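You operate a simulated robot arm through the tools that you are given. There is no shell and no other tool. Be economical: measure what you need, move in short steps, check, and stop when the job is done.

You are at the controls of a simulated robot arm. One attempt, no reset.

## Task
Fill the can in the blue slider with 110 ml of water, then drop a valve cup into it.
Fine: slider in, green button once, slider out; take the valve cup from the short peg; orange switch off. Where these are worked on the way, their far stop is far enough and under half their travel is too little: blue slider.

It is judged by the outcome, as a careful person would: the job done as asked, and still so three seconds after it is handed in. It fails if anything else is knocked over, pushed out of place, dropped, spilled or broken.

## Robot
A 7-joint arm with a two-finger parallel gripper, fixed in place. Base frame: the origin is at the foot of the arm, x ahead of it, y to its left, z up; the work surface is at about z = 90.4. Units: cm, degrees, N and s.
With the tool pointing down near the work surface it reaches from about 24 to 68 cm from the base axis. Its first joint turns from -66.0 to 66.0 degrees. Payload 2.4 kg.
The TCP is the grasp point between the finger pads, 3 cm short of the fingertips. In the tool frame z runs along the fingers and y along their closing line. The gripper opens to 9.4 cm. The fingers are 2.8 cm wide and 1 cm thick; the gripper's body (5 by 9.6 cm) begins 5.5 cm behind the TCP.
Orientation is told as [roll, pitch, yaw] about the base's x, y, z axes, in that order, counted from this pose: with the fingers straight down and closing along the base's y, the tool's x points along the base's -x, its y along +y and its z along -z.

## Interface
- The arm moves only by the tool send_rows. Its argument "series" is a list of rows, each an object of numbers (a shift or turn left out is 0, a gripper value left out holds the last): "rx", "ry", "rz": the turn, a rotation vector about the base's x, y, z in units of 4 degrees (1.0 is 4 degrees); "tx", "ty", "tz": the shift along the base's x, y, z in units of 20 mm (1.0 is 20 mm); "gripper": the closure in counts, from 0 (fully open) to 255 (shut). In form: [{"rx": .., "ry": .., "rz": .., "tx": .., "ty": .., "tz": .., "gripper": ..}, ...]. A call has 1 to 12 rows; each row shifts and turns the commanded pose from where the row before left it. A call with a number of a shift or a turn outside -1 to 1 is refused whole. Each row takes 0.2 s and may step no farther than 5 cm and 8.6 degrees from the row before; otherwise, or with a gripper value out of range, the whole call is refused. A pose out of reach is approached as far as the arm can. The call stops where the force on the tool passes 50 N (or 10 N more than at its start, if that is more) or the arm is blocked; 0.2 s more then pass. The fingers move at their own pace (about 15.3 cm/s each) and stop on an object; they squeeze with about 40 N. The grip force told is the motor's: it shows also when the fingers shut on nothing. Time passes only in rows, and 0.2 s behind the last, so rows that do not move let the fingers close. The reply holds the time, the measured pose of the TCP, the force on the tool along the base axes, the opening and the grip force, in the units named above and with some noise, with the torque about the TCP (base axes, N m) and any sound that the robot's microphone picked up.
- Cameras (640 x 400 px; columns grow to the right, rows downward): "scene" is fixed at [3.97, 47.37, 145.48]; the picture's right is [-0.76, -0.65, 0.00], its down [-0.35, 0.42, -0.84] and it looks along [0.54, -0.64, -0.55] (base axes); focal length 332 px, centre (320, 200). "wrist" rides on the gripper at [7.6, 1.4, -10.3] in the tool frame; the picture's right is [-0.18, 0.98, 0.00], its down [-0.75, -0.14, -0.64] and it looks along [-0.63, -0.12, 0.77] (tool axes); focal length 243 px, centre (320, 200). There is no depth. A picture from a camera that has moved, and an enlarged one, comes with that camera's place and axes in the base frame and with its lens. The place of the scene camera against the robot may be out by one fixed shift of up to 1.2 cm in any direction.
- grab_frame(camera): a new picture of that camera. No time passes.
- enlarge(camera, box): a new picture of the part [left, top, right, bottom] of that camera's present view, enlarged. No time passes.
- finish_job(): hands the job in; it is judged then, once.

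Go step by step. Nothing tells you positions but the pictures and the camera data: compare them with the known pose of the tool, close in by small moves and look again before you grip or let go. The budget is 120 turns and 76 pictures, counting those below and the enlarged ones. Unless the task says otherwise, let go and move clear before handing in, and close with one line.

The tools are called after "Request:" as name(argument=value, ...) on one line, values as JSON. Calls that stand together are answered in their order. send_rows: Moves the arm, as the interface text tells. Its arguments: {"type":"object","properties":{"series":{"type":"array","items":{"type":"object","properties":{"rx":{"type":"number"},"ry":{"type":"number"},"rz":{"type":"number"},"tx":{"type":"number"},"ty":{"type":"number"},"tz":{"type":"number"},"gripper":{"type":"number"}}}}},"required":["series"]} The other tools are called the same way: grab_frame (camera) takes a picture; enlarge (camera, box) takes an enlarged picture of a part of a camera's view; finish_job () hands the job in.

At the start:

```text
t: 0.0
eef_pos: [38.99, -25.22, 124.99]
orientation: [-0.1, 0.0, -0.1]
wrist_force: [-0.2, 0.5, -0.5]
torque: [0.01, -0.02, -0.01]
grip_width: 9.38
grip_force: 0.0
```

scene: 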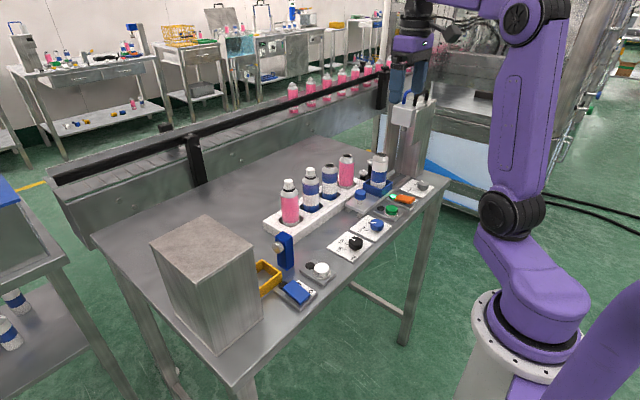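
wrist: 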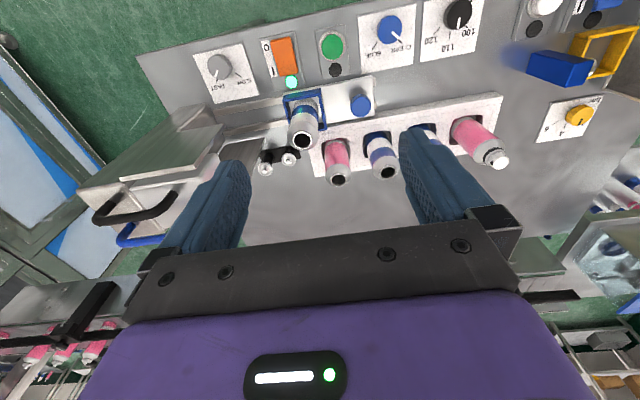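

I see the panel row with knobs (a volume dial reading 100/110/120), an orange switch, a green button and the blue slider holding a can. I'll enlarge for details first.

Request:
enlarge(camera="scene", box=[320, 140, 450, 270])

Request:
enlarge(camera="wrist", box=[180, 0, 400, 190])

Request:
enlarge(camera="wrist", box=[400, 0, 640, 190])

Request:
enlarge(camera="scene", box=[230, 160, 380, 310])

```text
3.08 times, centred on (385, 205) of scene
camera zoom: at [3.97, 47.37, 145.48], right [-0.76, -0.65, 0.0], down [-0.35, 0.42, -0.84], along [0.54, -0.64, -0.55], focal length 1023 px, centre (120, 185)
```

zoom: 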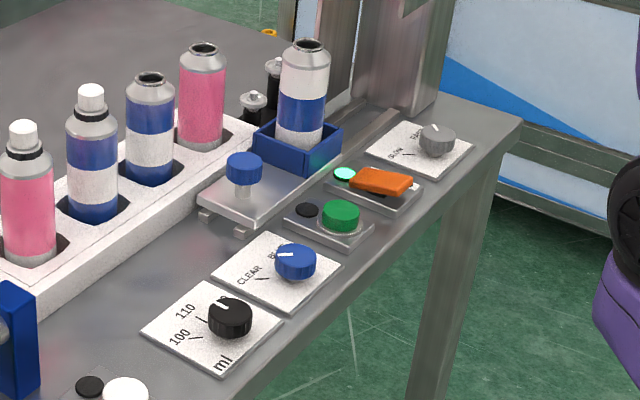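

```text
2.11 times, centred on (290, 95) of wrist
camera zoom: at [31.33, -23.82, 135.24], right [0.18, 0.98, 0.0], down [0.75, -0.14, 0.64], along [0.63, -0.12, -0.77], focal length 511 px, centre (383, 421)
```

zoom: 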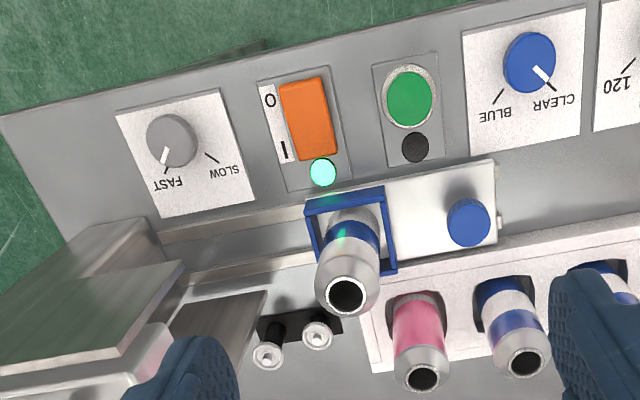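

```text
2.11 times, centred on (520, 95) of wrist
camera zoom: at [31.33, -23.82, 135.24], right [0.18, 0.98, 0.0], down [0.75, -0.14, 0.64], along [0.63, -0.12, -0.77], focal length 511 px, centre (-101, 421)
```

zoom: 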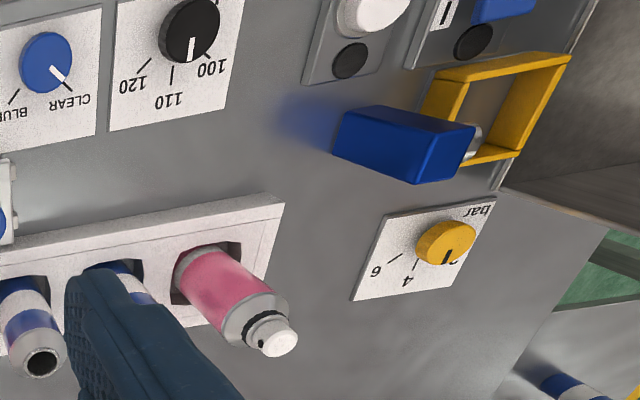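

```text
2.67 times, centred on (305, 235) of scene
camera zoom: at [3.97, 47.37, 145.48], right [-0.76, -0.65, 0.0], down [-0.35, 0.42, -0.84], along [0.54, -0.64, -0.55], focal length 887 px, centre (360, 107)
```

zoom: 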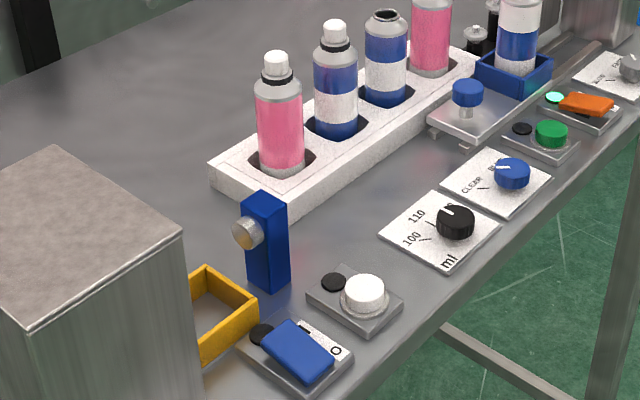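

Next: a closer look at the volume and liquid dials; I'm moving the hand back and to the left.

Request:
send_rows(series=[{"tx": -0.5, "ty": 0.9, "tz": -0.3}, {"tx": -0.5, "ty": 0.9, "tz": -0.3}, {"tx": -0.5, "ty": 0.9, "tz": -0.3}, {"tx": -0.5, "ty": 0.9, "tz": -0.3}, {"tx": -0.5, "ty": 0.9, "tz": -0.3}, {"tx": -0.5, "ty": 0.9, "tz": -0.3}, {"tx": -0.5, "ty": 0.9, "tz": -0.3}, {"tx": 0, "ty": 0.9, "tz": -0.3}])

Request:
grab_frame(camera="wrist")

```text
t: 1.8
eef_pos: [32.03, -10.65, 120.08]
orientation: [0.0, 0.0, 0.0]
wrist_force: [-0.5, -0.6, 0.7]
torque: [0.03, -0.01, -0.03]
grip_width: 9.41
grip_force: 0.1
```

```text
69 pictures are left
camera wrist: at [24.31, -9.39, 130.31], right [0.18, 0.98, 0.0], down [0.75, -0.14, 0.64], along [0.63, -0.12, -0.77], focal length 243 px, centre (320, 200)
```

wrist: 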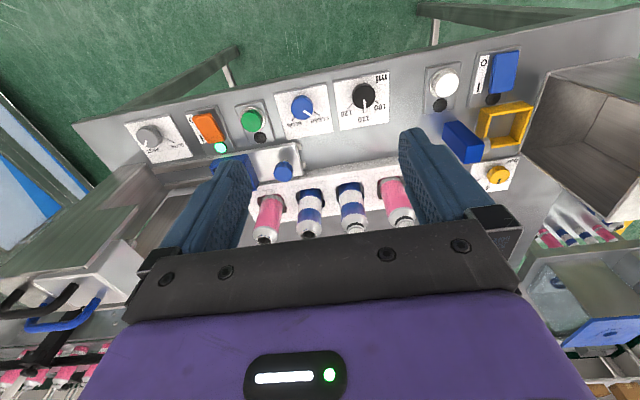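

Request:
enlarge(camera="wrist", box=[260, 60, 410, 150])

```text
4.27 times, centred on (335, 105) of wrist
camera zoom: at [24.31, -9.39, 130.31], right [0.18, 0.98, 0.0], down [0.75, -0.14, 0.64], along [0.63, -0.12, -0.77], focal length 1035 px, centre (256, 605)
```

zoom: 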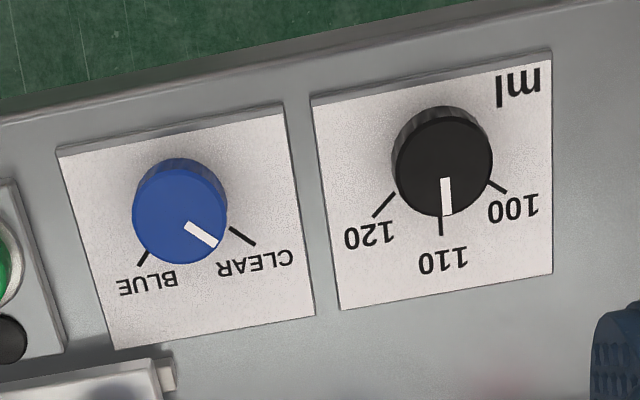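

Dials already read 110 ml and CLEAR, so they stay. Next I look closely at the slider, nozzle machine and pegs.

Request:
send_rows(series=[{"ty": -1}, {"ty": -1}, {"ty": -1}, {"ty": -1}, {"ty": -1}, {"ty": -1}, {"ty": -1}, {"ty": -1}, {"ty": -0.5}])

Request:
grab_frame(camera="wrist")

Request:
grab_frame(camera="scene")

Request:
enlarge(camera="wrist", box=[200, 70, 420, 210])

Request:
enlarge(camera="scene", box=[330, 40, 450, 220])

```text
t: 3.8
eef_pos: [31.94, -27.77, 120.35]
orientation: [0.0, 0.0, 0.0]
wrist_force: [-0.1, -0.1, 0.5]
torque: [0.0, -0.03, -0.04]
grip_width: 9.41
grip_force: 0.1
```

```text
67 pictures are left
camera wrist: at [24.28, -26.42, 130.51], right [0.18, 0.98, 0.0], down [0.75, -0.14, 0.64], along [0.63, -0.12, -0.77], focal length 243 px, centre (320, 200)
```

wrist: 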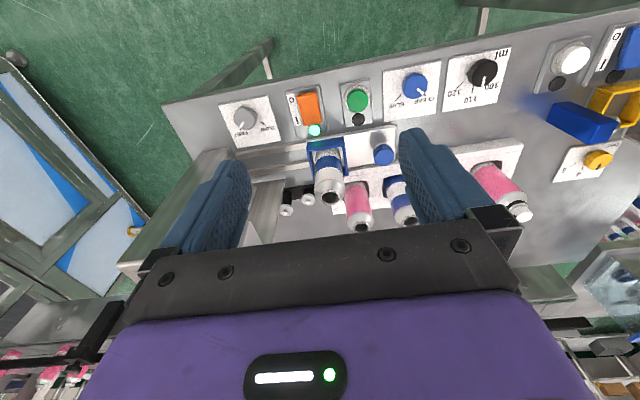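

```text
66 pictures are left
```

scene: 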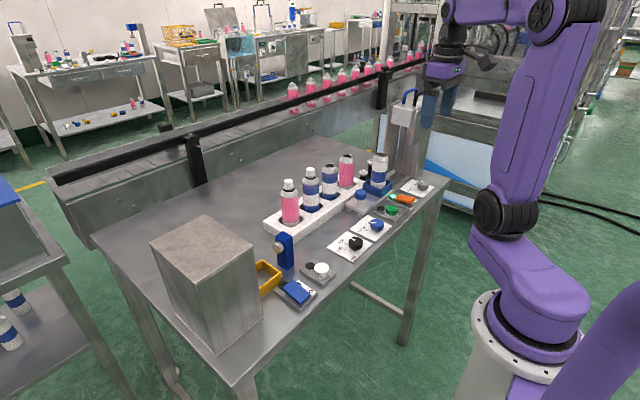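

```text
2.86 times, centred on (310, 140) of wrist
camera zoom: at [24.28, -26.42, 130.51], right [0.18, 0.98, 0.0], down [0.75, -0.14, 0.64], along [0.63, -0.12, -0.77], focal length 693 px, centre (349, 371)
```

zoom: 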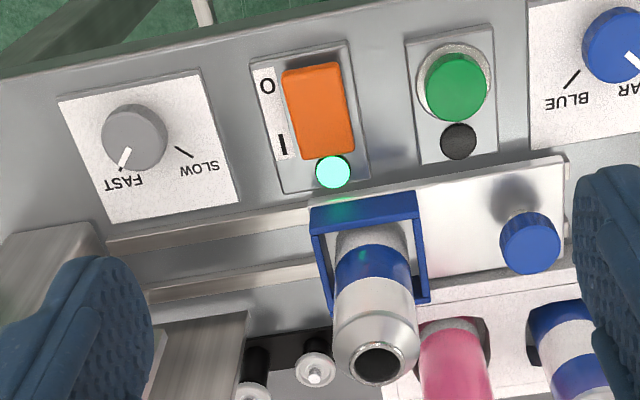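

```text
2.22 times, centred on (390, 130) of scene
camera zoom: at [3.97, 47.37, 145.48], right [-0.76, -0.65, 0.0], down [-0.35, 0.42, -0.84], along [0.54, -0.64, -0.55], focal length 739 px, centre (164, 356)
```

zoom: 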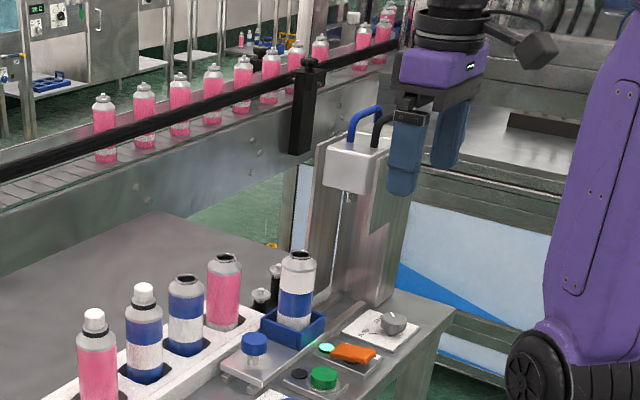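

Slider knob is at about (46, -20, 95), the can at (45.7, -29), the nozzle around y = -39.7. I'll push the knob toward -y with closed fingers, hand leaned toward +y to keep clear of the filling head.

Request:
send_rows(series=[{"tx": 0.85, "ty": 0.9, "rx": -0.75, "gripper": 255}, {"tx": 0.85, "ty": 0.9, "rx": -0.75}, {"tx": 0.85, "ty": 0.9, "rx": -0.75}, {"tx": 0.85, "ty": 0.9, "rx": -0.75}, {"tx": 0.85, "ty": 0.9, "rx": -0.75}, {"tx": 0.85, "ty": 0.9, "rx": -0.75}, {"tx": 0.85, "ty": 0.9, "rx": -0.75}, {"tx": 0.8, "ty": 0.9, "rx": -0.75}, {"tz": -1}, {"tz": -1}, {"tz": -1}, {"tz": -1}])

Request:
grab_frame(camera="wrist")

Request:
grab_frame(camera="scene")

```text
t: 6.4
eef_pos: [45.5, -13.33, 112.18]
orientation: [-24.0, 0.0, 0.0]
wrist_force: [-1.0, 0.7, 0.2]
torque: [0.0, 0.01, 0.0]
grip_width: 0.0
grip_force: 33.5
```

```text
63 pictures are left
camera wrist: at [37.87, -7.95, 120.9], right [0.18, 0.9, -0.4], down [0.75, 0.13, 0.64], along [0.63, -0.42, -0.65], focal length 243 px, centre (320, 200)
```

wrist: 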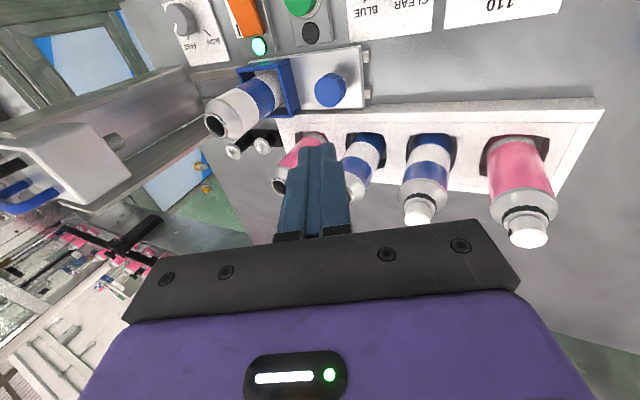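

```text
62 pictures are left
```

scene: 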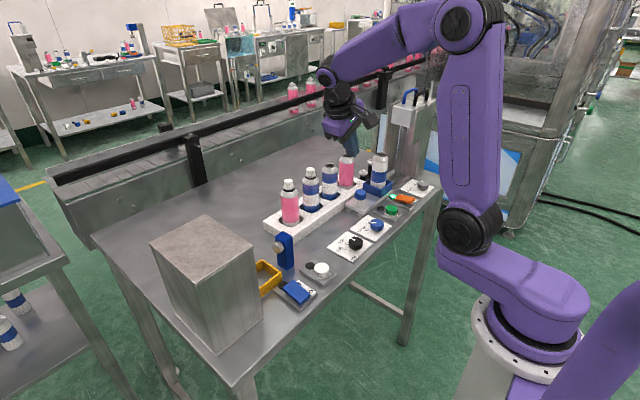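

Knob confirmed at (45.9, -19.9). Descending beside it.

Request:
send_rows(series=[{"tz": -1}, {"tz": -1}, {"tz": -1}, {"tz": -1}, {"tz": -1}, {"tz": -1}, {"tz": -1}, {"tz": -0.8}])

Request:
grab_frame(camera="wrist")

Request:
grab_frame(camera="scene")

```text
t: 8.2
eef_pos: [45.34, -13.48, 96.57]
orientation: [-24.0, 0.0, 0.1]
wrist_force: [-0.6, 0.2, -0.3]
torque: [-0.01, 0.0, -0.02]
grip_width: 0.0
grip_force: 33.3
```

```text
61 pictures are left
camera wrist: at [37.73, -8.07, 105.36], right [0.18, 0.9, -0.4], down [0.75, 0.13, 0.64], along [0.63, -0.42, -0.65], focal length 243 px, centre (320, 200)
```

wrist: 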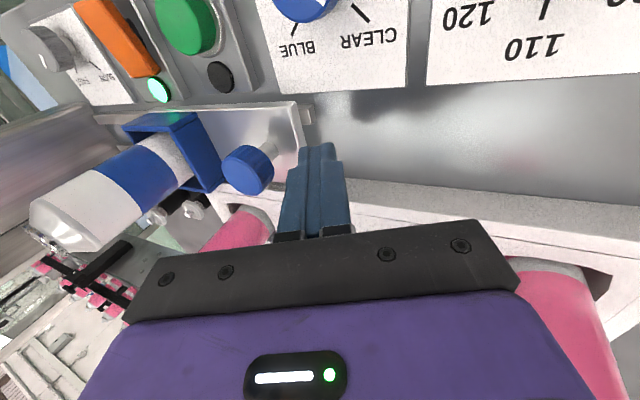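

```text
60 pictures are left
```

scene: 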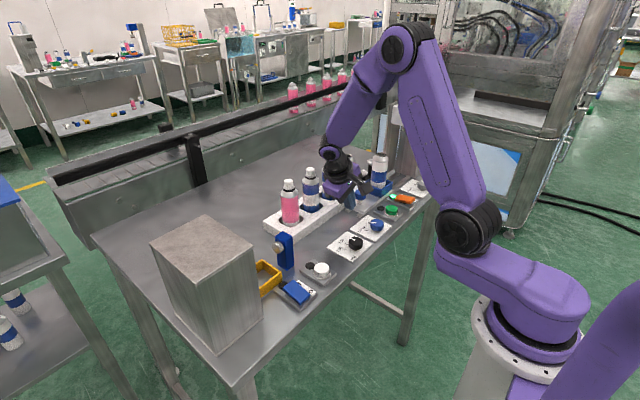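

Fingers sit just beside the knob at its height; pushing gently toward -y.

Request:
send_rows(series=[{"ty": -0.5}, {"ty": -0.5}, {"ty": -0.4}, {"ty": -0.4}, {"ty": -0.4}, {"ty": -0.4}, {"ty": -0.4}])

Request:
grab_frame(camera="wrist")

```text
t: 9.8
eef_pos: [45.66, -19.38, 96.69]
orientation: [-23.9, 0.0, 0.0]
wrist_force: [-1.0, 1.0, 0.3]
torque: [0.03, 0.03, -0.01]
grip_width: 0.0
grip_force: 32.7
```

```text
59 pictures are left
camera wrist: at [37.93, -13.95, 105.45], right [0.18, 0.9, -0.4], down [0.75, 0.13, 0.64], along [0.63, -0.42, -0.65], focal length 243 px, centre (320, 200)
```

wrist: 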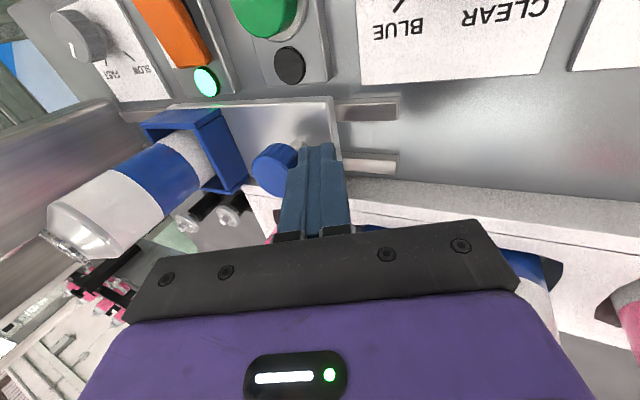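

Slider is moving smoothly with ~1 N. Continuing.

Request:
send_rows(series=[{"ty": -0.4}, {"ty": -0.4}, {"ty": -0.4}, {"ty": -0.4}, {"ty": -0.3}, {"ty": -0.3}])

Request:
grab_frame(camera="wrist")

Request:
enlarge(camera="scene", box=[320, 70, 450, 220])

```text
t: 11.2
eef_pos: [45.59, -23.85, 96.58]
orientation: [-24.0, 0.0, 0.0]
wrist_force: [0.2, 0.6, -0.5]
torque: [0.06, 0.0, 0.01]
grip_width: 0.0
grip_force: 33.2
```

```text
58 pictures are left
camera wrist: at [37.87, -18.42, 105.35], right [0.18, 0.9, -0.4], down [0.75, 0.13, 0.64], along [0.63, -0.42, -0.65], focal length 243 px, centre (320, 200)
```

wrist: 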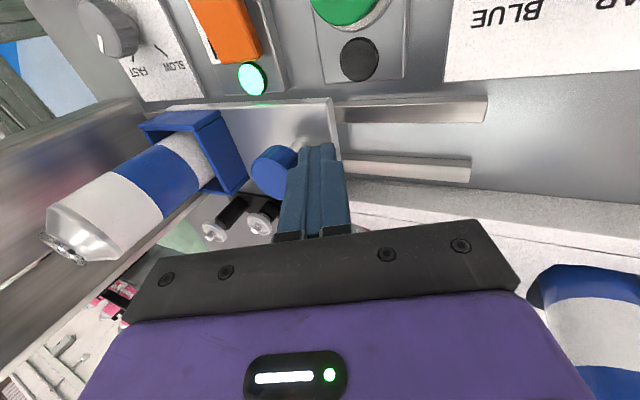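

```text
2.67 times, centred on (385, 145) of scene
camera zoom: at [3.97, 47.37, 145.48], right [-0.76, -0.65, 0.0], down [-0.35, 0.42, -0.84], along [0.54, -0.64, -0.55], focal length 887 px, centre (147, 347)
```

zoom: 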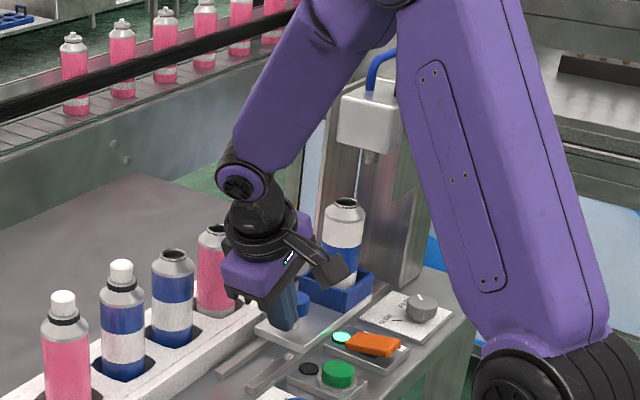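

The can is nearly under the nozzle; pushing on in small steps to the stop.

Request:
send_rows(series=[{"ty": -0.25}, {"ty": -0.25}, {"ty": -0.25}, {"ty": -0.25}])

Request:
enlarge(camera="scene", box=[320, 70, 450, 220])

```text
t: 12.2
eef_pos: [45.57, -25.81, 96.65]
orientation: [-24.0, -0.1, -0.1]
wrist_force: [-0.3, 1.1, 1.7]
torque: [0.01, -0.01, -0.01]
grip_width: 0.0
grip_force: 32.7
```

```text
2.67 times, centred on (385, 145) of scene
camera zoom: at [3.96, 47.38, 145.48], right [-0.76, -0.65, 0.0], down [-0.35, 0.42, -0.84], along [0.54, -0.64, -0.55], focal length 887 px, centre (147, 347)
```

zoom: 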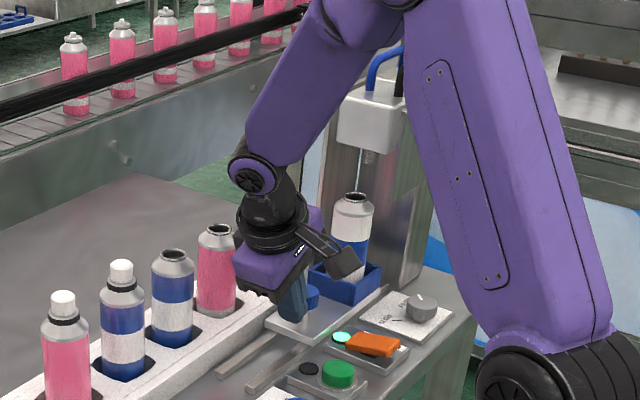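

Request:
send_rows(series=[{"ty": -0.2}, {"ty": -0.2}, {"ty": -0.2}, {"ty": -0.2}, {"ty": -0.2}])

Request:
enlarge(camera="scene", box=[320, 70, 450, 220])

```text
t: 13.4
eef_pos: [45.5, -27.83, 96.5]
orientation: [-24.0, 0.0, -0.1]
wrist_force: [-0.1, 0.4, 0.2]
torque: [0.0, -0.02, 0.01]
grip_width: 0.0
grip_force: 33.0
```

```text
2.67 times, centred on (385, 145) of scene
camera zoom: at [3.97, 47.37, 145.48], right [-0.76, -0.65, 0.0], down [-0.35, 0.42, -0.84], along [0.54, -0.64, -0.55], focal length 887 px, centre (147, 347)
```

zoom: 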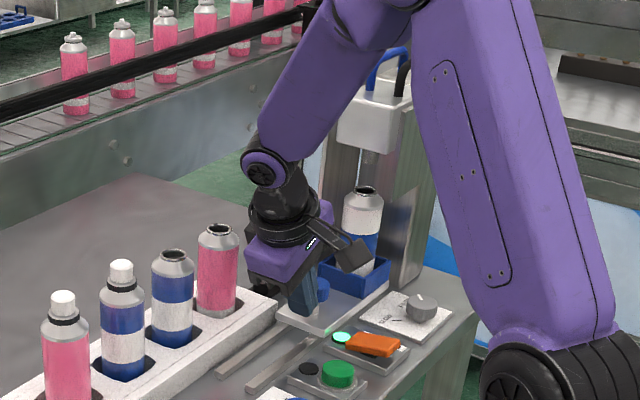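

Nozzle tip is just ahead of the can's mouth; a bit further.

Request:
send_rows(series=[{"ty": -0.15}, {"ty": -0.15}, {"ty": -0.15}, {"ty": -0.15}, {"ty": -0.15}])

Request:
enlarge(camera="scene", box=[320, 70, 450, 220])

Request:
grab_frame(camera="wrist")

```text
t: 14.5
eef_pos: [45.66, -28.2, 96.57]
orientation: [-23.7, 0.3, 0.4]
wrist_force: [0.9, 5.4, -1.3]
torque: [0.16, -0.02, 0.03]
grip_width: 0.0
grip_force: 33.1
stopped in row 5: the force on the tool passed its limit at 54 N (the readings are from after the stop); the commanded pose is now the measured one
```

```text
2.67 times, centred on (385, 145) of scene
camera zoom: at [3.97, 47.38, 145.48], right [-0.76, -0.65, 0.0], down [-0.35, 0.42, -0.84], along [0.54, -0.64, -0.55], focal length 887 px, centre (147, 347)
```

zoom: 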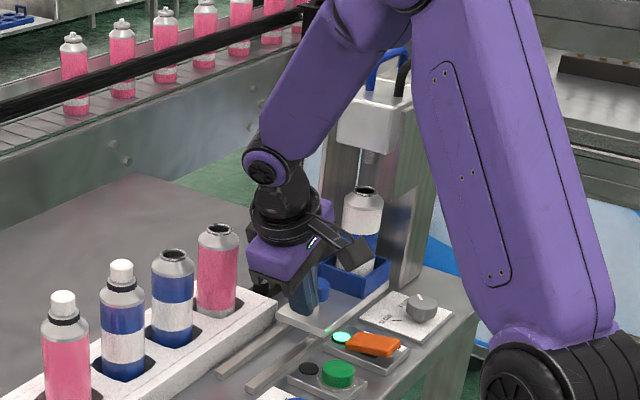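

```text
53 pictures are left
camera wrist: at [37.95, -22.9, 105.31], right [0.17, 0.9, -0.4], down [0.76, 0.13, 0.64], along [0.63, -0.41, -0.66], focal length 243 px, centre (320, 200)
```

wrist: 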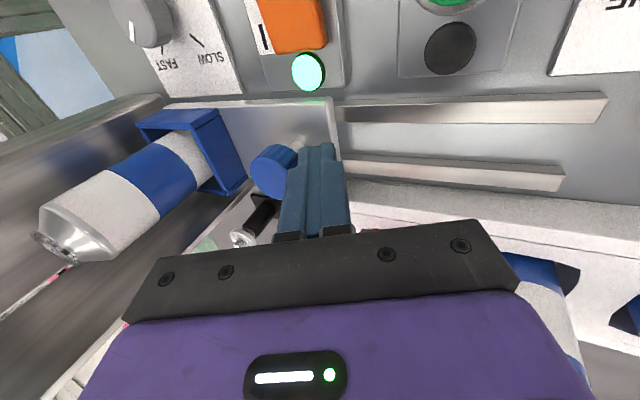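

Slider is at its far stop. Backing off and rising, then straightening the hand near the green button.

Request:
send_rows(series=[{"ty": 0.7}, {"ty": 0.7}, {"tz": 0.9, "ty": 0.5}, {"tz": 1}, {"tz": 1}, {"tz": 1, "rx": 1, "tx": -0.6}, {"tz": 1, "rx": 1, "tx": -0.8}, {"tz": 0.5, "rx": 1, "tx": -0.8}, {"rx": 1, "tx": -0.8}, {"rx": 1, "tx": -0.8}, {"rx": 0.93, "tx": -0.3}])

Request:
grab_frame(camera="wrist")

```text
t: 16.9
eef_pos: [37.32, -24.61, 107.3]
orientation: [0.0, 0.1, 0.7]
wrist_force: [0.7, -0.3, 0.4]
torque: [0.02, 0.03, 0.0]
grip_width: 0.02
grip_force: 32.9
```

```text
52 pictures are left
camera wrist: at [29.73, -23.22, 117.51], right [0.17, 0.98, 0.0], down [0.76, -0.13, 0.64], along [0.63, -0.11, -0.77], focal length 243 px, centre (320, 200)
```

wrist: 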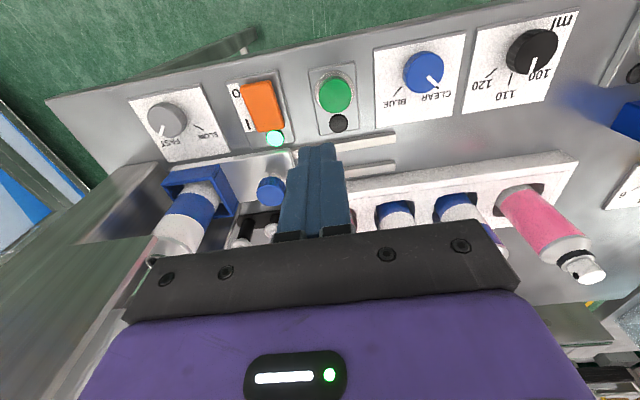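

Green button top at (37.2, -22.9, ~92.3). Aligning above it and coming down to about 1.5 cm.

Request:
send_rows(series=[{"ty": 0.85, "tx": -0.05}, {"tz": -1}, {"tz": -1}, {"tz": -1}, {"tz": -1}, {"tz": -1}])

Request:
grab_frame(camera="wrist")

```text
t: 18.3
eef_pos: [37.33, -22.82, 97.45]
orientation: [-0.1, 0.0, 0.6]
wrist_force: [-0.9, -0.1, -0.3]
torque: [-0.05, 0.0, 0.01]
grip_width: 0.01
grip_force: 33.3
```

```text
51 pictures are left
camera wrist: at [29.6, -21.56, 107.54], right [0.18, 0.98, 0.0], down [0.76, -0.13, 0.64], along [0.63, -0.11, -0.77], focal length 243 px, centre (320, 200)
```

wrist: 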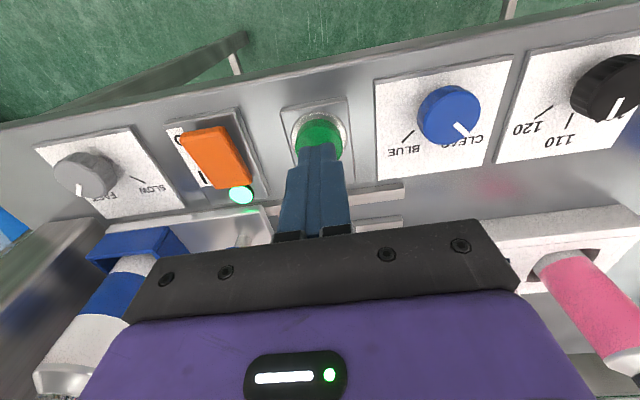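

Aligned within under a centimetre; shifting slightly back and pressing in small steps.

Request:
send_rows(series=[{"tx": -0.25}, {"tz": -0.4}, {"tz": -0.3}, {"tz": -0.15}, {"tz": -0.1}])

Request:
grab_frame(camera="wrist")

```text
t: 19.5
eef_pos: [36.77, -22.78, 95.45]
orientation: [0.0, 0.1, 0.5]
wrist_force: [0.3, -0.4, 0.2]
torque: [-0.01, -0.02, 0.0]
grip_width: 0.01
grip_force: 33.5
```

```text
50 pictures are left
camera wrist: at [29.11, -21.47, 105.65], right [0.18, 0.98, 0.0], down [0.76, -0.13, 0.64], along [0.63, -0.11, -0.77], focal length 243 px, centre (320, 200)
```

wrist: 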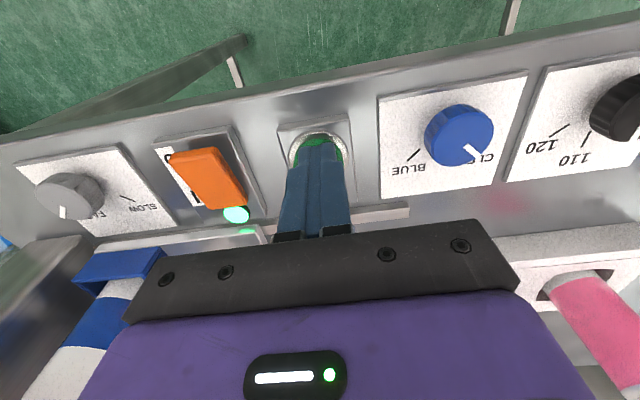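

No contact yet; pressing further in 1–2 mm steps.

Request:
send_rows(series=[{"tz": -0.1}, {"tz": -0.1}, {"tz": -0.1}])

```text
t: 20.3
eef_pos: [36.86, -22.83, 94.81]
orientation: [0.0, 0.2, 0.5]
wrist_force: [-0.6, 3.5, 3.9]
torque: [0.05, 0.0, 0.03]
grip_width: 0.0
grip_force: 33.2
heard: click
```

A click: button pressed. Releasing upward and watching the fill.

Request:
send_rows(series=[{"tz": 0.5}, {"tz": 1}, {"tz": 1}, {"tz": 1}, {"tz": 1}])

Request:
grab_frame(camera="wrist")

Request:
enlarge(camera="scene", box=[340, 70, 450, 220])

```text
t: 21.5
eef_pos: [36.79, -23.04, 103.81]
orientation: [-0.1, 0.1, 0.5]
wrist_force: [-0.1, -0.4, 0.0]
torque: [0.0, 0.0, -0.03]
grip_width: 0.0
grip_force: 32.7
```

```text
49 pictures are left
camera wrist: at [29.07, -21.54, 114.04], right [0.18, 0.98, 0.0], down [0.76, -0.14, 0.64], along [0.63, -0.11, -0.77], focal length 243 px, centre (320, 200)
```

wrist: 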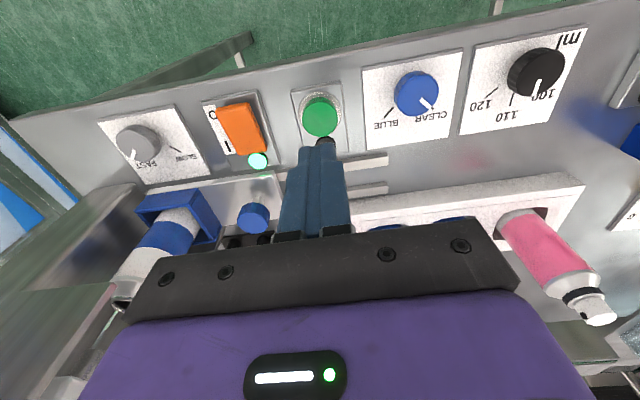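

```text
2.67 times, centred on (395, 145) of scene
camera zoom: at [3.97, 47.37, 145.48], right [-0.76, -0.65, 0.0], down [-0.35, 0.42, -0.84], along [0.54, -0.64, -0.55], focal length 887 px, centre (120, 347)
```

zoom: 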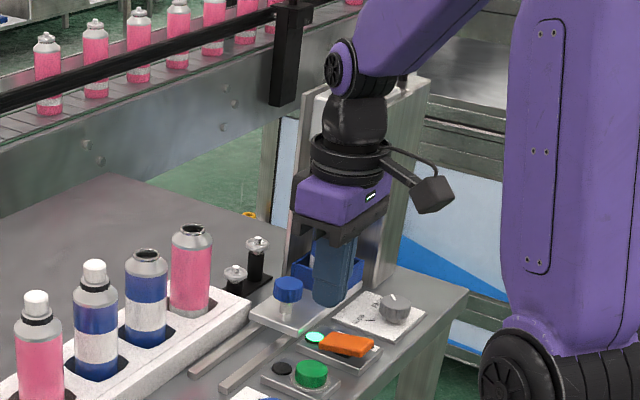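

I'll move the hand aside to see the nozzle and wait for the fill.

Request:
send_rows(series=[{"ty": 1, "tz": 1}, {"ty": 1, "tz": 1}, {"ty": 1, "tz": 0.5}, {"ty": 1}, {"ty": 0.5}])

Request:
enlarge(camera="scene", box=[340, 70, 450, 220])

Request:
grab_frame(camera="wrist")

```text
t: 22.7
eef_pos: [36.67, -13.91, 108.87]
orientation: [-0.1, 0.1, 0.5]
wrist_force: [0.1, -0.5, -0.3]
torque: [0.01, 0.02, -0.02]
grip_width: 0.0
grip_force: 33.3
```

```text
2.67 times, centred on (395, 145) of scene
camera zoom: at [3.97, 47.37, 145.48], right [-0.76, -0.65, 0.0], down [-0.35, 0.42, -0.84], along [0.54, -0.64, -0.55], focal length 887 px, centre (120, 347)
```

zoom: 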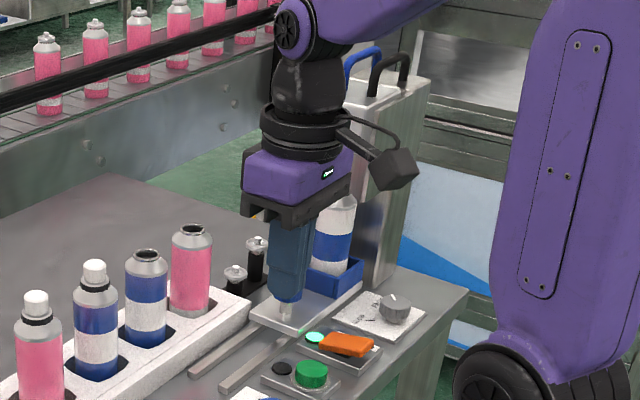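

```text
46 pictures are left
camera wrist: at [28.99, -12.52, 119.04], right [0.18, 0.98, 0.0], down [0.76, -0.13, 0.64], along [0.63, -0.11, -0.77], focal length 243 px, centre (320, 200)
```

wrist: 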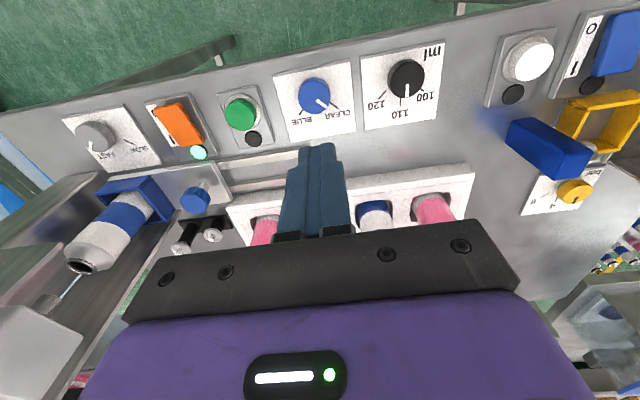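

Request:
enlarge(camera="wrist", box=[0, 160, 220, 340])

```text
2.22 times, centred on (110, 250) of wrist
camera zoom: at [28.99, -12.52, 119.04], right [0.18, 0.98, 0.0], down [0.76, -0.13, 0.64], along [0.63, -0.11, -0.77], focal length 539 px, centre (787, 89)
```

zoom: 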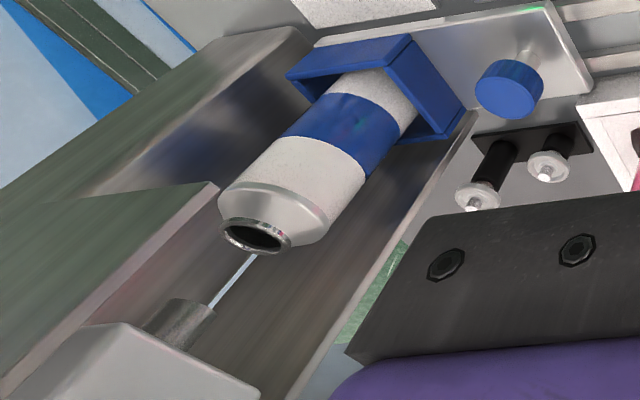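

A clear stream is running into the can. Waiting for it to finish.

Request:
send_rows(series=[{"tz": 0}, {"tz": 0}, {"tz": 0}, {"tz": 0}, {"tz": 0}, {"tz": 0}, {"tz": 0}, {"tz": 0}, {"tz": 0}, {"tz": 0}, {"tz": 0}, {"tz": 0}])

Request:
send_rows(series=[{"tz": 0}, {"tz": 0}, {"tz": 0}, {"tz": 0}, {"tz": 0}, {"tz": 0}, {"tz": 0}, {"tz": 0}, {"tz": 0}, {"tz": 0}, {"tz": 0}, {"tz": 0}])

Request:
enlarge(camera="wrist", box=[0, 160, 220, 340])

```text
t: 25.3
eef_pos: [36.64, -13.8, 108.84]
orientation: [0.0, 0.0, 0.4]
wrist_force: [-0.3, -0.7, -0.5]
torque: [-0.02, 0.01, 0.0]
grip_width: 0.02
grip_force: 32.9
```

```text
t: 27.9
eef_pos: [36.56, -13.83, 108.86]
orientation: [0.1, 0.2, 0.6]
wrist_force: [0.0, 0.0, 0.1]
torque: [-0.02, 0.02, -0.03]
grip_width: 0.0
grip_force: 33.0
```

```text
2.22 times, centred on (110, 250) of wrist
camera zoom: at [28.99, -12.55, 119.03], right [0.18, 0.98, 0.0], down [0.76, -0.13, 0.64], along [0.63, -0.11, -0.77], focal length 539 px, centre (787, 89)
```

zoom: 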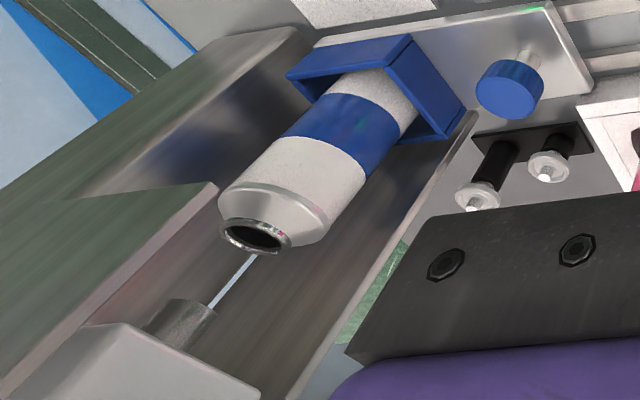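

The thin line may be just a needle (it was there before). I'll check the lamp beside the button and the can's mouth.

Request:
enlarge(camera="wrist", box=[60, 70, 280, 290])

Request:
enlarge(camera="wrist", box=[50, 220, 130, 320])

```text
1.82 times, centred on (170, 180) of wrist
camera zoom: at [28.99, -12.55, 119.03], right [0.18, 0.98, 0.0], down [0.76, -0.13, 0.64], along [0.63, -0.11, -0.77], focal length 441 px, centre (593, 236)
```

zoom: 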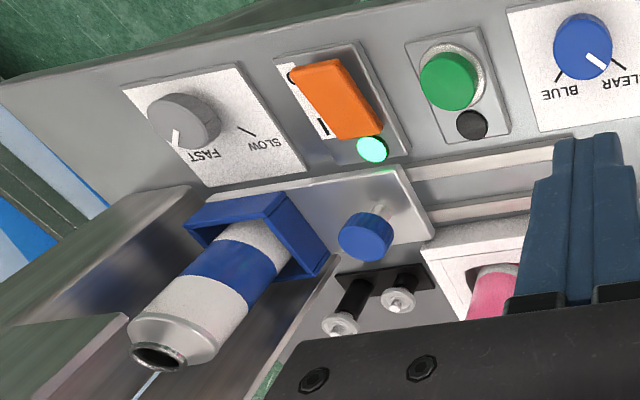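

```text
4.00 times, centred on (90, 270) of wrist
camera zoom: at [28.99, -12.55, 119.03], right [0.18, 0.98, 0.0], down [0.76, -0.13, 0.64], along [0.63, -0.11, -0.77], focal length 970 px, centre (1240, -80)
```

zoom: 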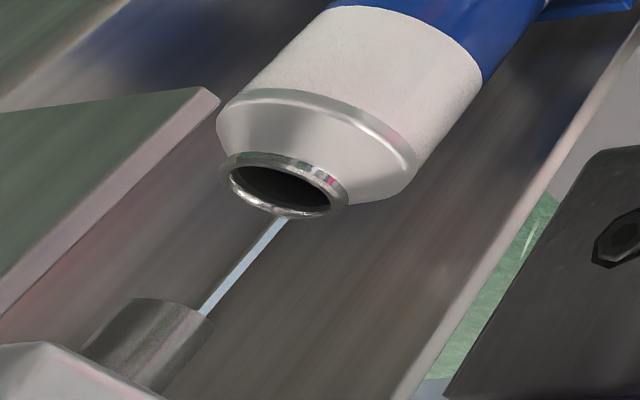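

The line could be a fixed needle or a stream; I'll return to the earlier vantage to compare.

Request:
send_rows(series=[{"tx": -0.3, "ty": -0.5, "tz": 0.8}, {"tx": -0.3, "ty": -1, "tz": 0.8}, {"tx": -0.3, "ty": -1, "tz": 0.8}, {"tx": -0.3, "ty": -1, "tz": 0.8}, {"tx": -0.3, "ty": -1, "tz": 0.8}, {"tx": -0.3, "ty": -1, "tz": 0.8}, {"tx": -0.3, "ty": -1, "tz": 0.8}, {"tx": -0.3, "ty": -0.5, "tz": 0.3}])

Request:
enlarge(camera="scene", box=[360, 80, 430, 200])

Request:
grab_frame(camera="wrist")

```text
t: 29.7
eef_pos: [31.97, -27.87, 120.62]
orientation: [0.0, 0.1, 0.4]
wrist_force: [0.3, -0.6, 0.3]
torque: [0.02, -0.01, 0.0]
grip_width: 0.0
grip_force: 33.0
```

```text
3.33 times, centred on (395, 140) of scene
camera zoom: at [3.97, 47.37, 145.48], right [-0.76, -0.65, 0.0], down [-0.35, 0.42, -0.84], along [0.54, -0.64, -0.55], focal length 1108 px, centre (70, 400)
```

zoom: 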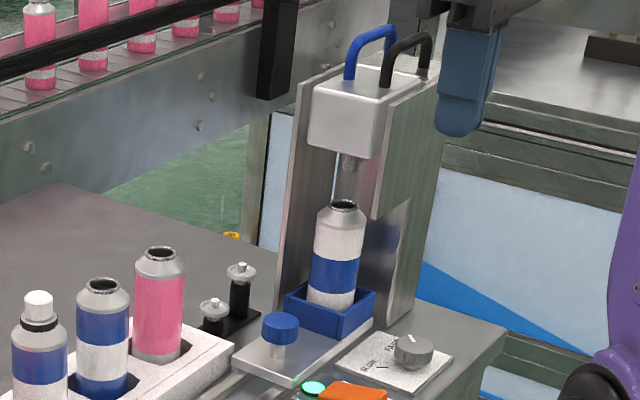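

```text
40 pictures are left
camera wrist: at [24.37, -26.59, 130.85], right [0.18, 0.98, 0.0], down [0.76, -0.14, 0.64], along [0.63, -0.11, -0.77], focal length 243 px, centre (320, 200)
```

wrist: 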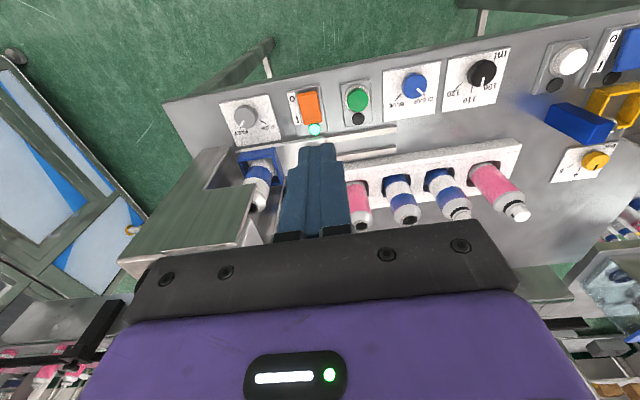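

Request:
enlarge(camera="scene", box=[380, 115, 410, 150])

```text
11.43 times, centred on (395, 132) of scene
camera zoom: at [3.97, 47.37, 145.48], right [-0.76, -0.65, 0.0], down [-0.35, 0.42, -0.84], along [0.54, -0.64, -0.55], focal length 3800 px, centre (-537, 971)
```

zoom: 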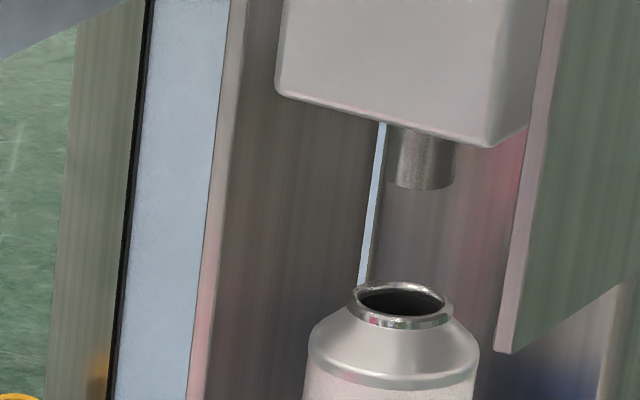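

That line is just a slit in the column, so no stream is visible and filling is either done or silent; the can is well aligned. I'll bring the slider out by hooking behind the knob from -y, hand leaned, and then look into the can.

Request:
send_rows(series=[{"tx": 0.87, "ty": 0.15, "rx": -0.875}, {"tx": 0.87, "ty": 0.15, "rx": -0.875}, {"tx": 0.87, "ty": 0.15, "rx": -0.875}, {"tx": 0.87, "ty": 0.15, "rx": -0.875}, {"tx": 0.87, "ty": 0.15, "rx": -0.875}, {"tx": 0.87, "ty": 0.15, "rx": -0.875}, {"tx": 0.87, "ty": 0.15, "rx": -0.875}, {"tx": 0.87, "ty": 0.15, "rx": -0.875}])

Request:
send_rows(series=[{"tz": -1}, {"tz": -1}, {"tz": -1}, {"tz": -1}, {"tz": -1}, {"tz": -1}, {"tz": -1}, {"tz": -1}, {"tz": -1}, {"tz": -1}])

Request:
grab_frame(camera="wrist")

```text
t: 31.5
eef_pos: [46.16, -25.26, 120.71]
orientation: [-28.1, 0.3, 0.4]
wrist_force: [0.8, -0.3, -0.3]
torque: [-0.01, -0.02, 0.01]
grip_width: 0.01
grip_force: 33.2
```

```text
t: 33.7
eef_pos: [45.96, -25.44, 100.54]
orientation: [-28.0, 0.2, 0.4]
wrist_force: [-0.1, 0.2, 0.2]
torque: [0.0, 0.01, -0.01]
grip_width: 0.0
grip_force: 33.0
```

```text
38 pictures are left
camera wrist: at [38.29, -19.48, 108.98], right [0.18, 0.87, -0.46], down [0.76, 0.18, 0.63], along [0.63, -0.46, -0.62], focal length 243 px, centre (320, 200)
```

wrist: 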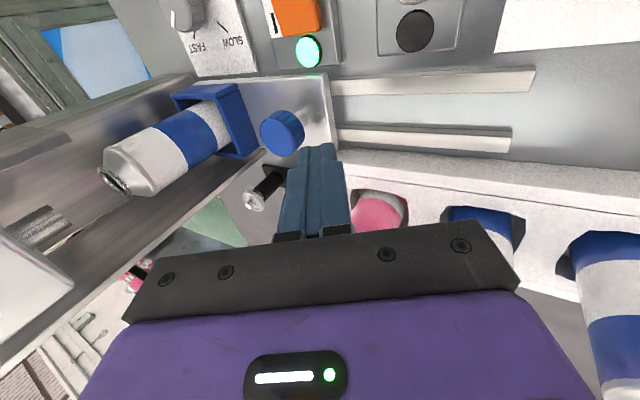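

Knob at ~(46.2, -32.4), tray wall outer face at ~-37.5. Moving at height over the gap between them.

Request:
send_rows(series=[{"ty": -0.8}, {"ty": -0.8}, {"ty": -0.8}, {"ty": -0.8}, {"ty": -0.8}, {"ty": -0.6}])

Request:
grab_frame(camera="wrist")

Request:
enlarge(camera="scene", box=[350, 120, 430, 220])

```text
t: 35.1
eef_pos: [46.02, -34.69, 100.75]
orientation: [-27.9, 0.4, 0.4]
wrist_force: [0.3, 0.0, 0.1]
torque: [0.01, -0.04, 0.01]
grip_width: 0.01
grip_force: 33.6
```

```text
37 pictures are left
camera wrist: at [38.26, -28.67, 109.04], right [0.18, 0.87, -0.46], down [0.76, 0.18, 0.63], along [0.63, -0.46, -0.62], focal length 243 px, centre (320, 200)
```

wrist: 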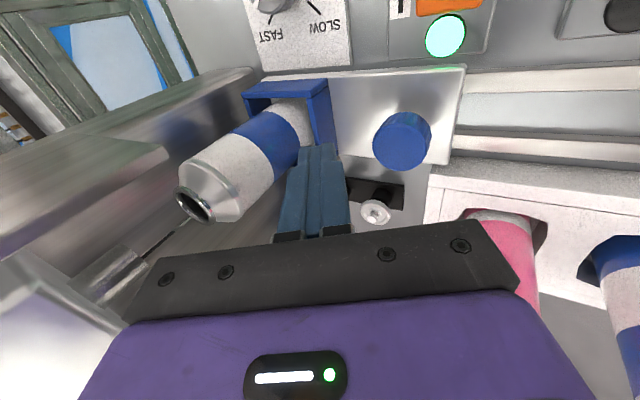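

```text
4.00 times, centred on (390, 170) of scene
camera zoom: at [3.97, 47.37, 145.48], right [-0.76, -0.65, 0.0], down [-0.35, 0.42, -0.84], along [0.54, -0.64, -0.55], focal length 1330 px, centre (40, 320)
```

zoom: 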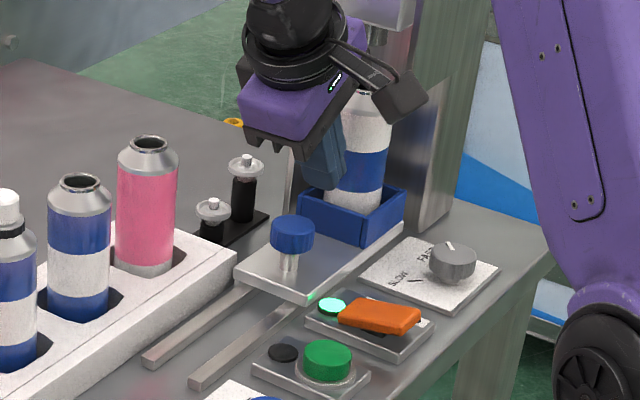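

Gap confirmed (tray wall −38.1, knob edge −33.6); lowering behind the knob.

Request:
send_rows(series=[{"tz": -0.6}, {"tz": -0.6}, {"tz": -0.5}, {"tz": -0.4}])

Request:
send_rows(series=[{"ty": 0.25}, {"ty": 0.25}, {"ty": 0.25}, {"ty": 0.3}, {"ty": 0.3}])

Request:
grab_frame(camera="wrist")

```text
t: 36.1
eef_pos: [45.89, -34.62, 96.52]
orientation: [-28.1, 0.2, 0.4]
wrist_force: [0.1, -1.2, 3.3]
torque: [0.03, -0.04, -0.02]
grip_width: 0.01
grip_force: 33.7
```

```text
t: 37.3
eef_pos: [45.91, -31.82, 96.49]
orientation: [-28.0, 0.2, 0.4]
wrist_force: [-0.5, -0.8, -0.1]
torque: [0.01, -0.02, -0.01]
grip_width: 0.02
grip_force: 32.7
```

```text
35 pictures are left
camera wrist: at [38.23, -25.87, 104.86], right [0.18, 0.87, -0.46], down [0.76, 0.18, 0.63], along [0.63, -0.46, -0.62], focal length 243 px, centre (320, 200)
```

wrist: 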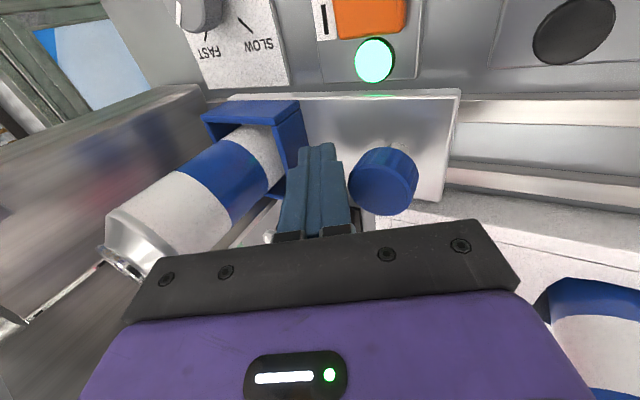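

It slides out with little force. Continuing toward the outer stop.

Request:
send_rows(series=[{"ty": 0.4}, {"ty": 0.4}, {"ty": 0.4}, {"ty": 0.4}, {"ty": 0.4}, {"ty": 0.4}, {"ty": 0.4}, {"ty": 0.4}, {"ty": 0.4}, {"ty": 0.3}])

Request:
send_rows(series=[{"ty": 0.25}, {"ty": 0.2}, {"ty": 0.2}, {"ty": 0.15}, {"ty": 0.15}, {"ty": 0.15}, {"ty": 0.15}, {"ty": 0.15}, {"ty": 0.15}])

```text
t: 39.5
eef_pos: [45.85, -24.03, 96.38]
orientation: [-28.0, 0.3, 0.4]
wrist_force: [0.1, -1.6, 0.3]
torque: [0.01, 0.01, -0.04]
grip_width: 0.0
grip_force: 32.8
```

```text
t: 41.1
eef_pos: [45.75, -22.63, 96.76]
orientation: [-28.5, 0.1, -0.4]
wrist_force: [0.0, -6.1, 3.7]
torque: [0.0, -0.02, 0.03]
grip_width: 0.0
grip_force: 32.6
stopped in row 8: the force on the tool passed its limit at 52 N (the readings are from after the stop); the commanded pose is now the measured one
```

Outer stop reached. Backing off, rising, straightening and tilting the camera to look down into the can and at the pegs.

Request:
send_rows(series=[{"ty": -0.2}, {"tz": 1}, {"tz": 1}, {"tz": 1}, {"tz": 1}, {"tz": 1}, {"tz": 1}, {"tz": 1}, {"tz": 1}])

Request:
send_rows(series=[{"rx": 0.9, "tx": 0.2, "gripper": 60}, {"rx": 0.9, "tx": 0.2}, {"rx": 0.9, "tx": 0.2}, {"rx": 0.9, "tx": 0.2}, {"rx": 0.9, "tx": 0.2}, {"rx": 0.9, "tx": 0.2}, {"rx": 0.9, "tx": 0.2}, {"rx": 0.8, "ry": 1, "ty": -0.4}, {"ry": 1, "ty": -0.6}, {"ry": 1, "ty": -0.6}, {"ry": 1, "ty": -0.5}, {"ry": 1, "ty": -0.5}])

Request:
grab_frame(camera="wrist")

```text
t: 43.1
eef_pos: [45.96, -22.89, 112.62]
orientation: [-28.4, 0.2, -0.4]
wrist_force: [0.7, 0.7, -0.3]
torque: [0.0, 0.04, 0.0]
grip_width: 0.0
grip_force: 33.3
```

```text
t: 45.7
eef_pos: [48.55, -28.11, 112.65]
orientation: [0.0, 20.3, 0.0]
wrist_force: [-0.5, 0.3, -0.3]
torque: [0.04, -0.02, -0.04]
grip_width: 7.22
grip_force: 0.1
```

```text
34 pictures are left
camera wrist: at [44.92, -26.72, 124.93], right [0.17, 0.98, -0.06], down [0.93, -0.14, 0.34], along [0.32, -0.12, -0.94], focal length 243 px, centre (320, 200)
```

wrist: 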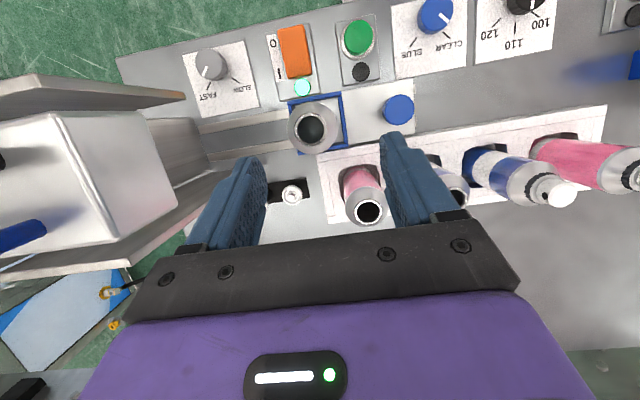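

Request:
enlarge(camera="wrist", box=[270, 80, 390, 240])

Request:
enlarge(camera="wrist", box=[290, 105, 335, 155])

```text
2.50 times, centred on (330, 160) of wrist
camera zoom: at [44.92, -26.72, 124.93], right [0.17, 0.98, -0.06], down [0.93, -0.14, 0.34], along [0.32, -0.12, -0.94], focal length 606 px, centre (295, 300)
```

zoom: 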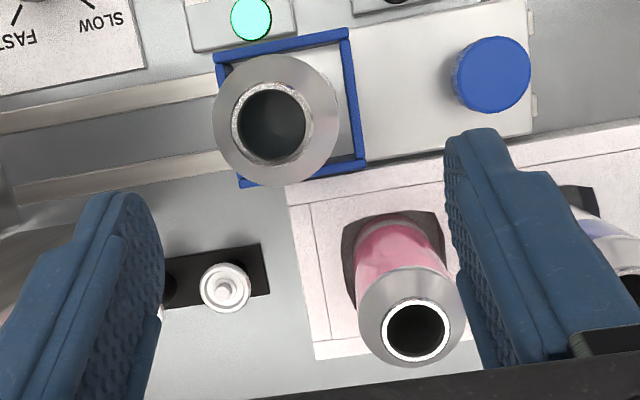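

```text
8.00 times, centred on (312, 130) of wrist
camera zoom: at [44.92, -26.72, 124.93], right [0.17, 0.98, -0.06], down [0.93, -0.14, 0.34], along [0.32, -0.12, -0.94], focal length 1941 px, centre (380, 760)
```

zoom: 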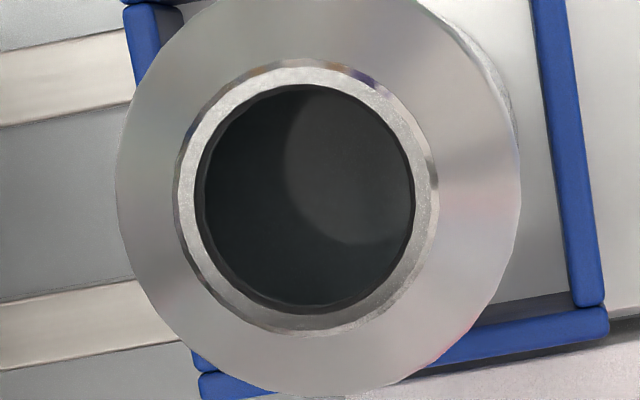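

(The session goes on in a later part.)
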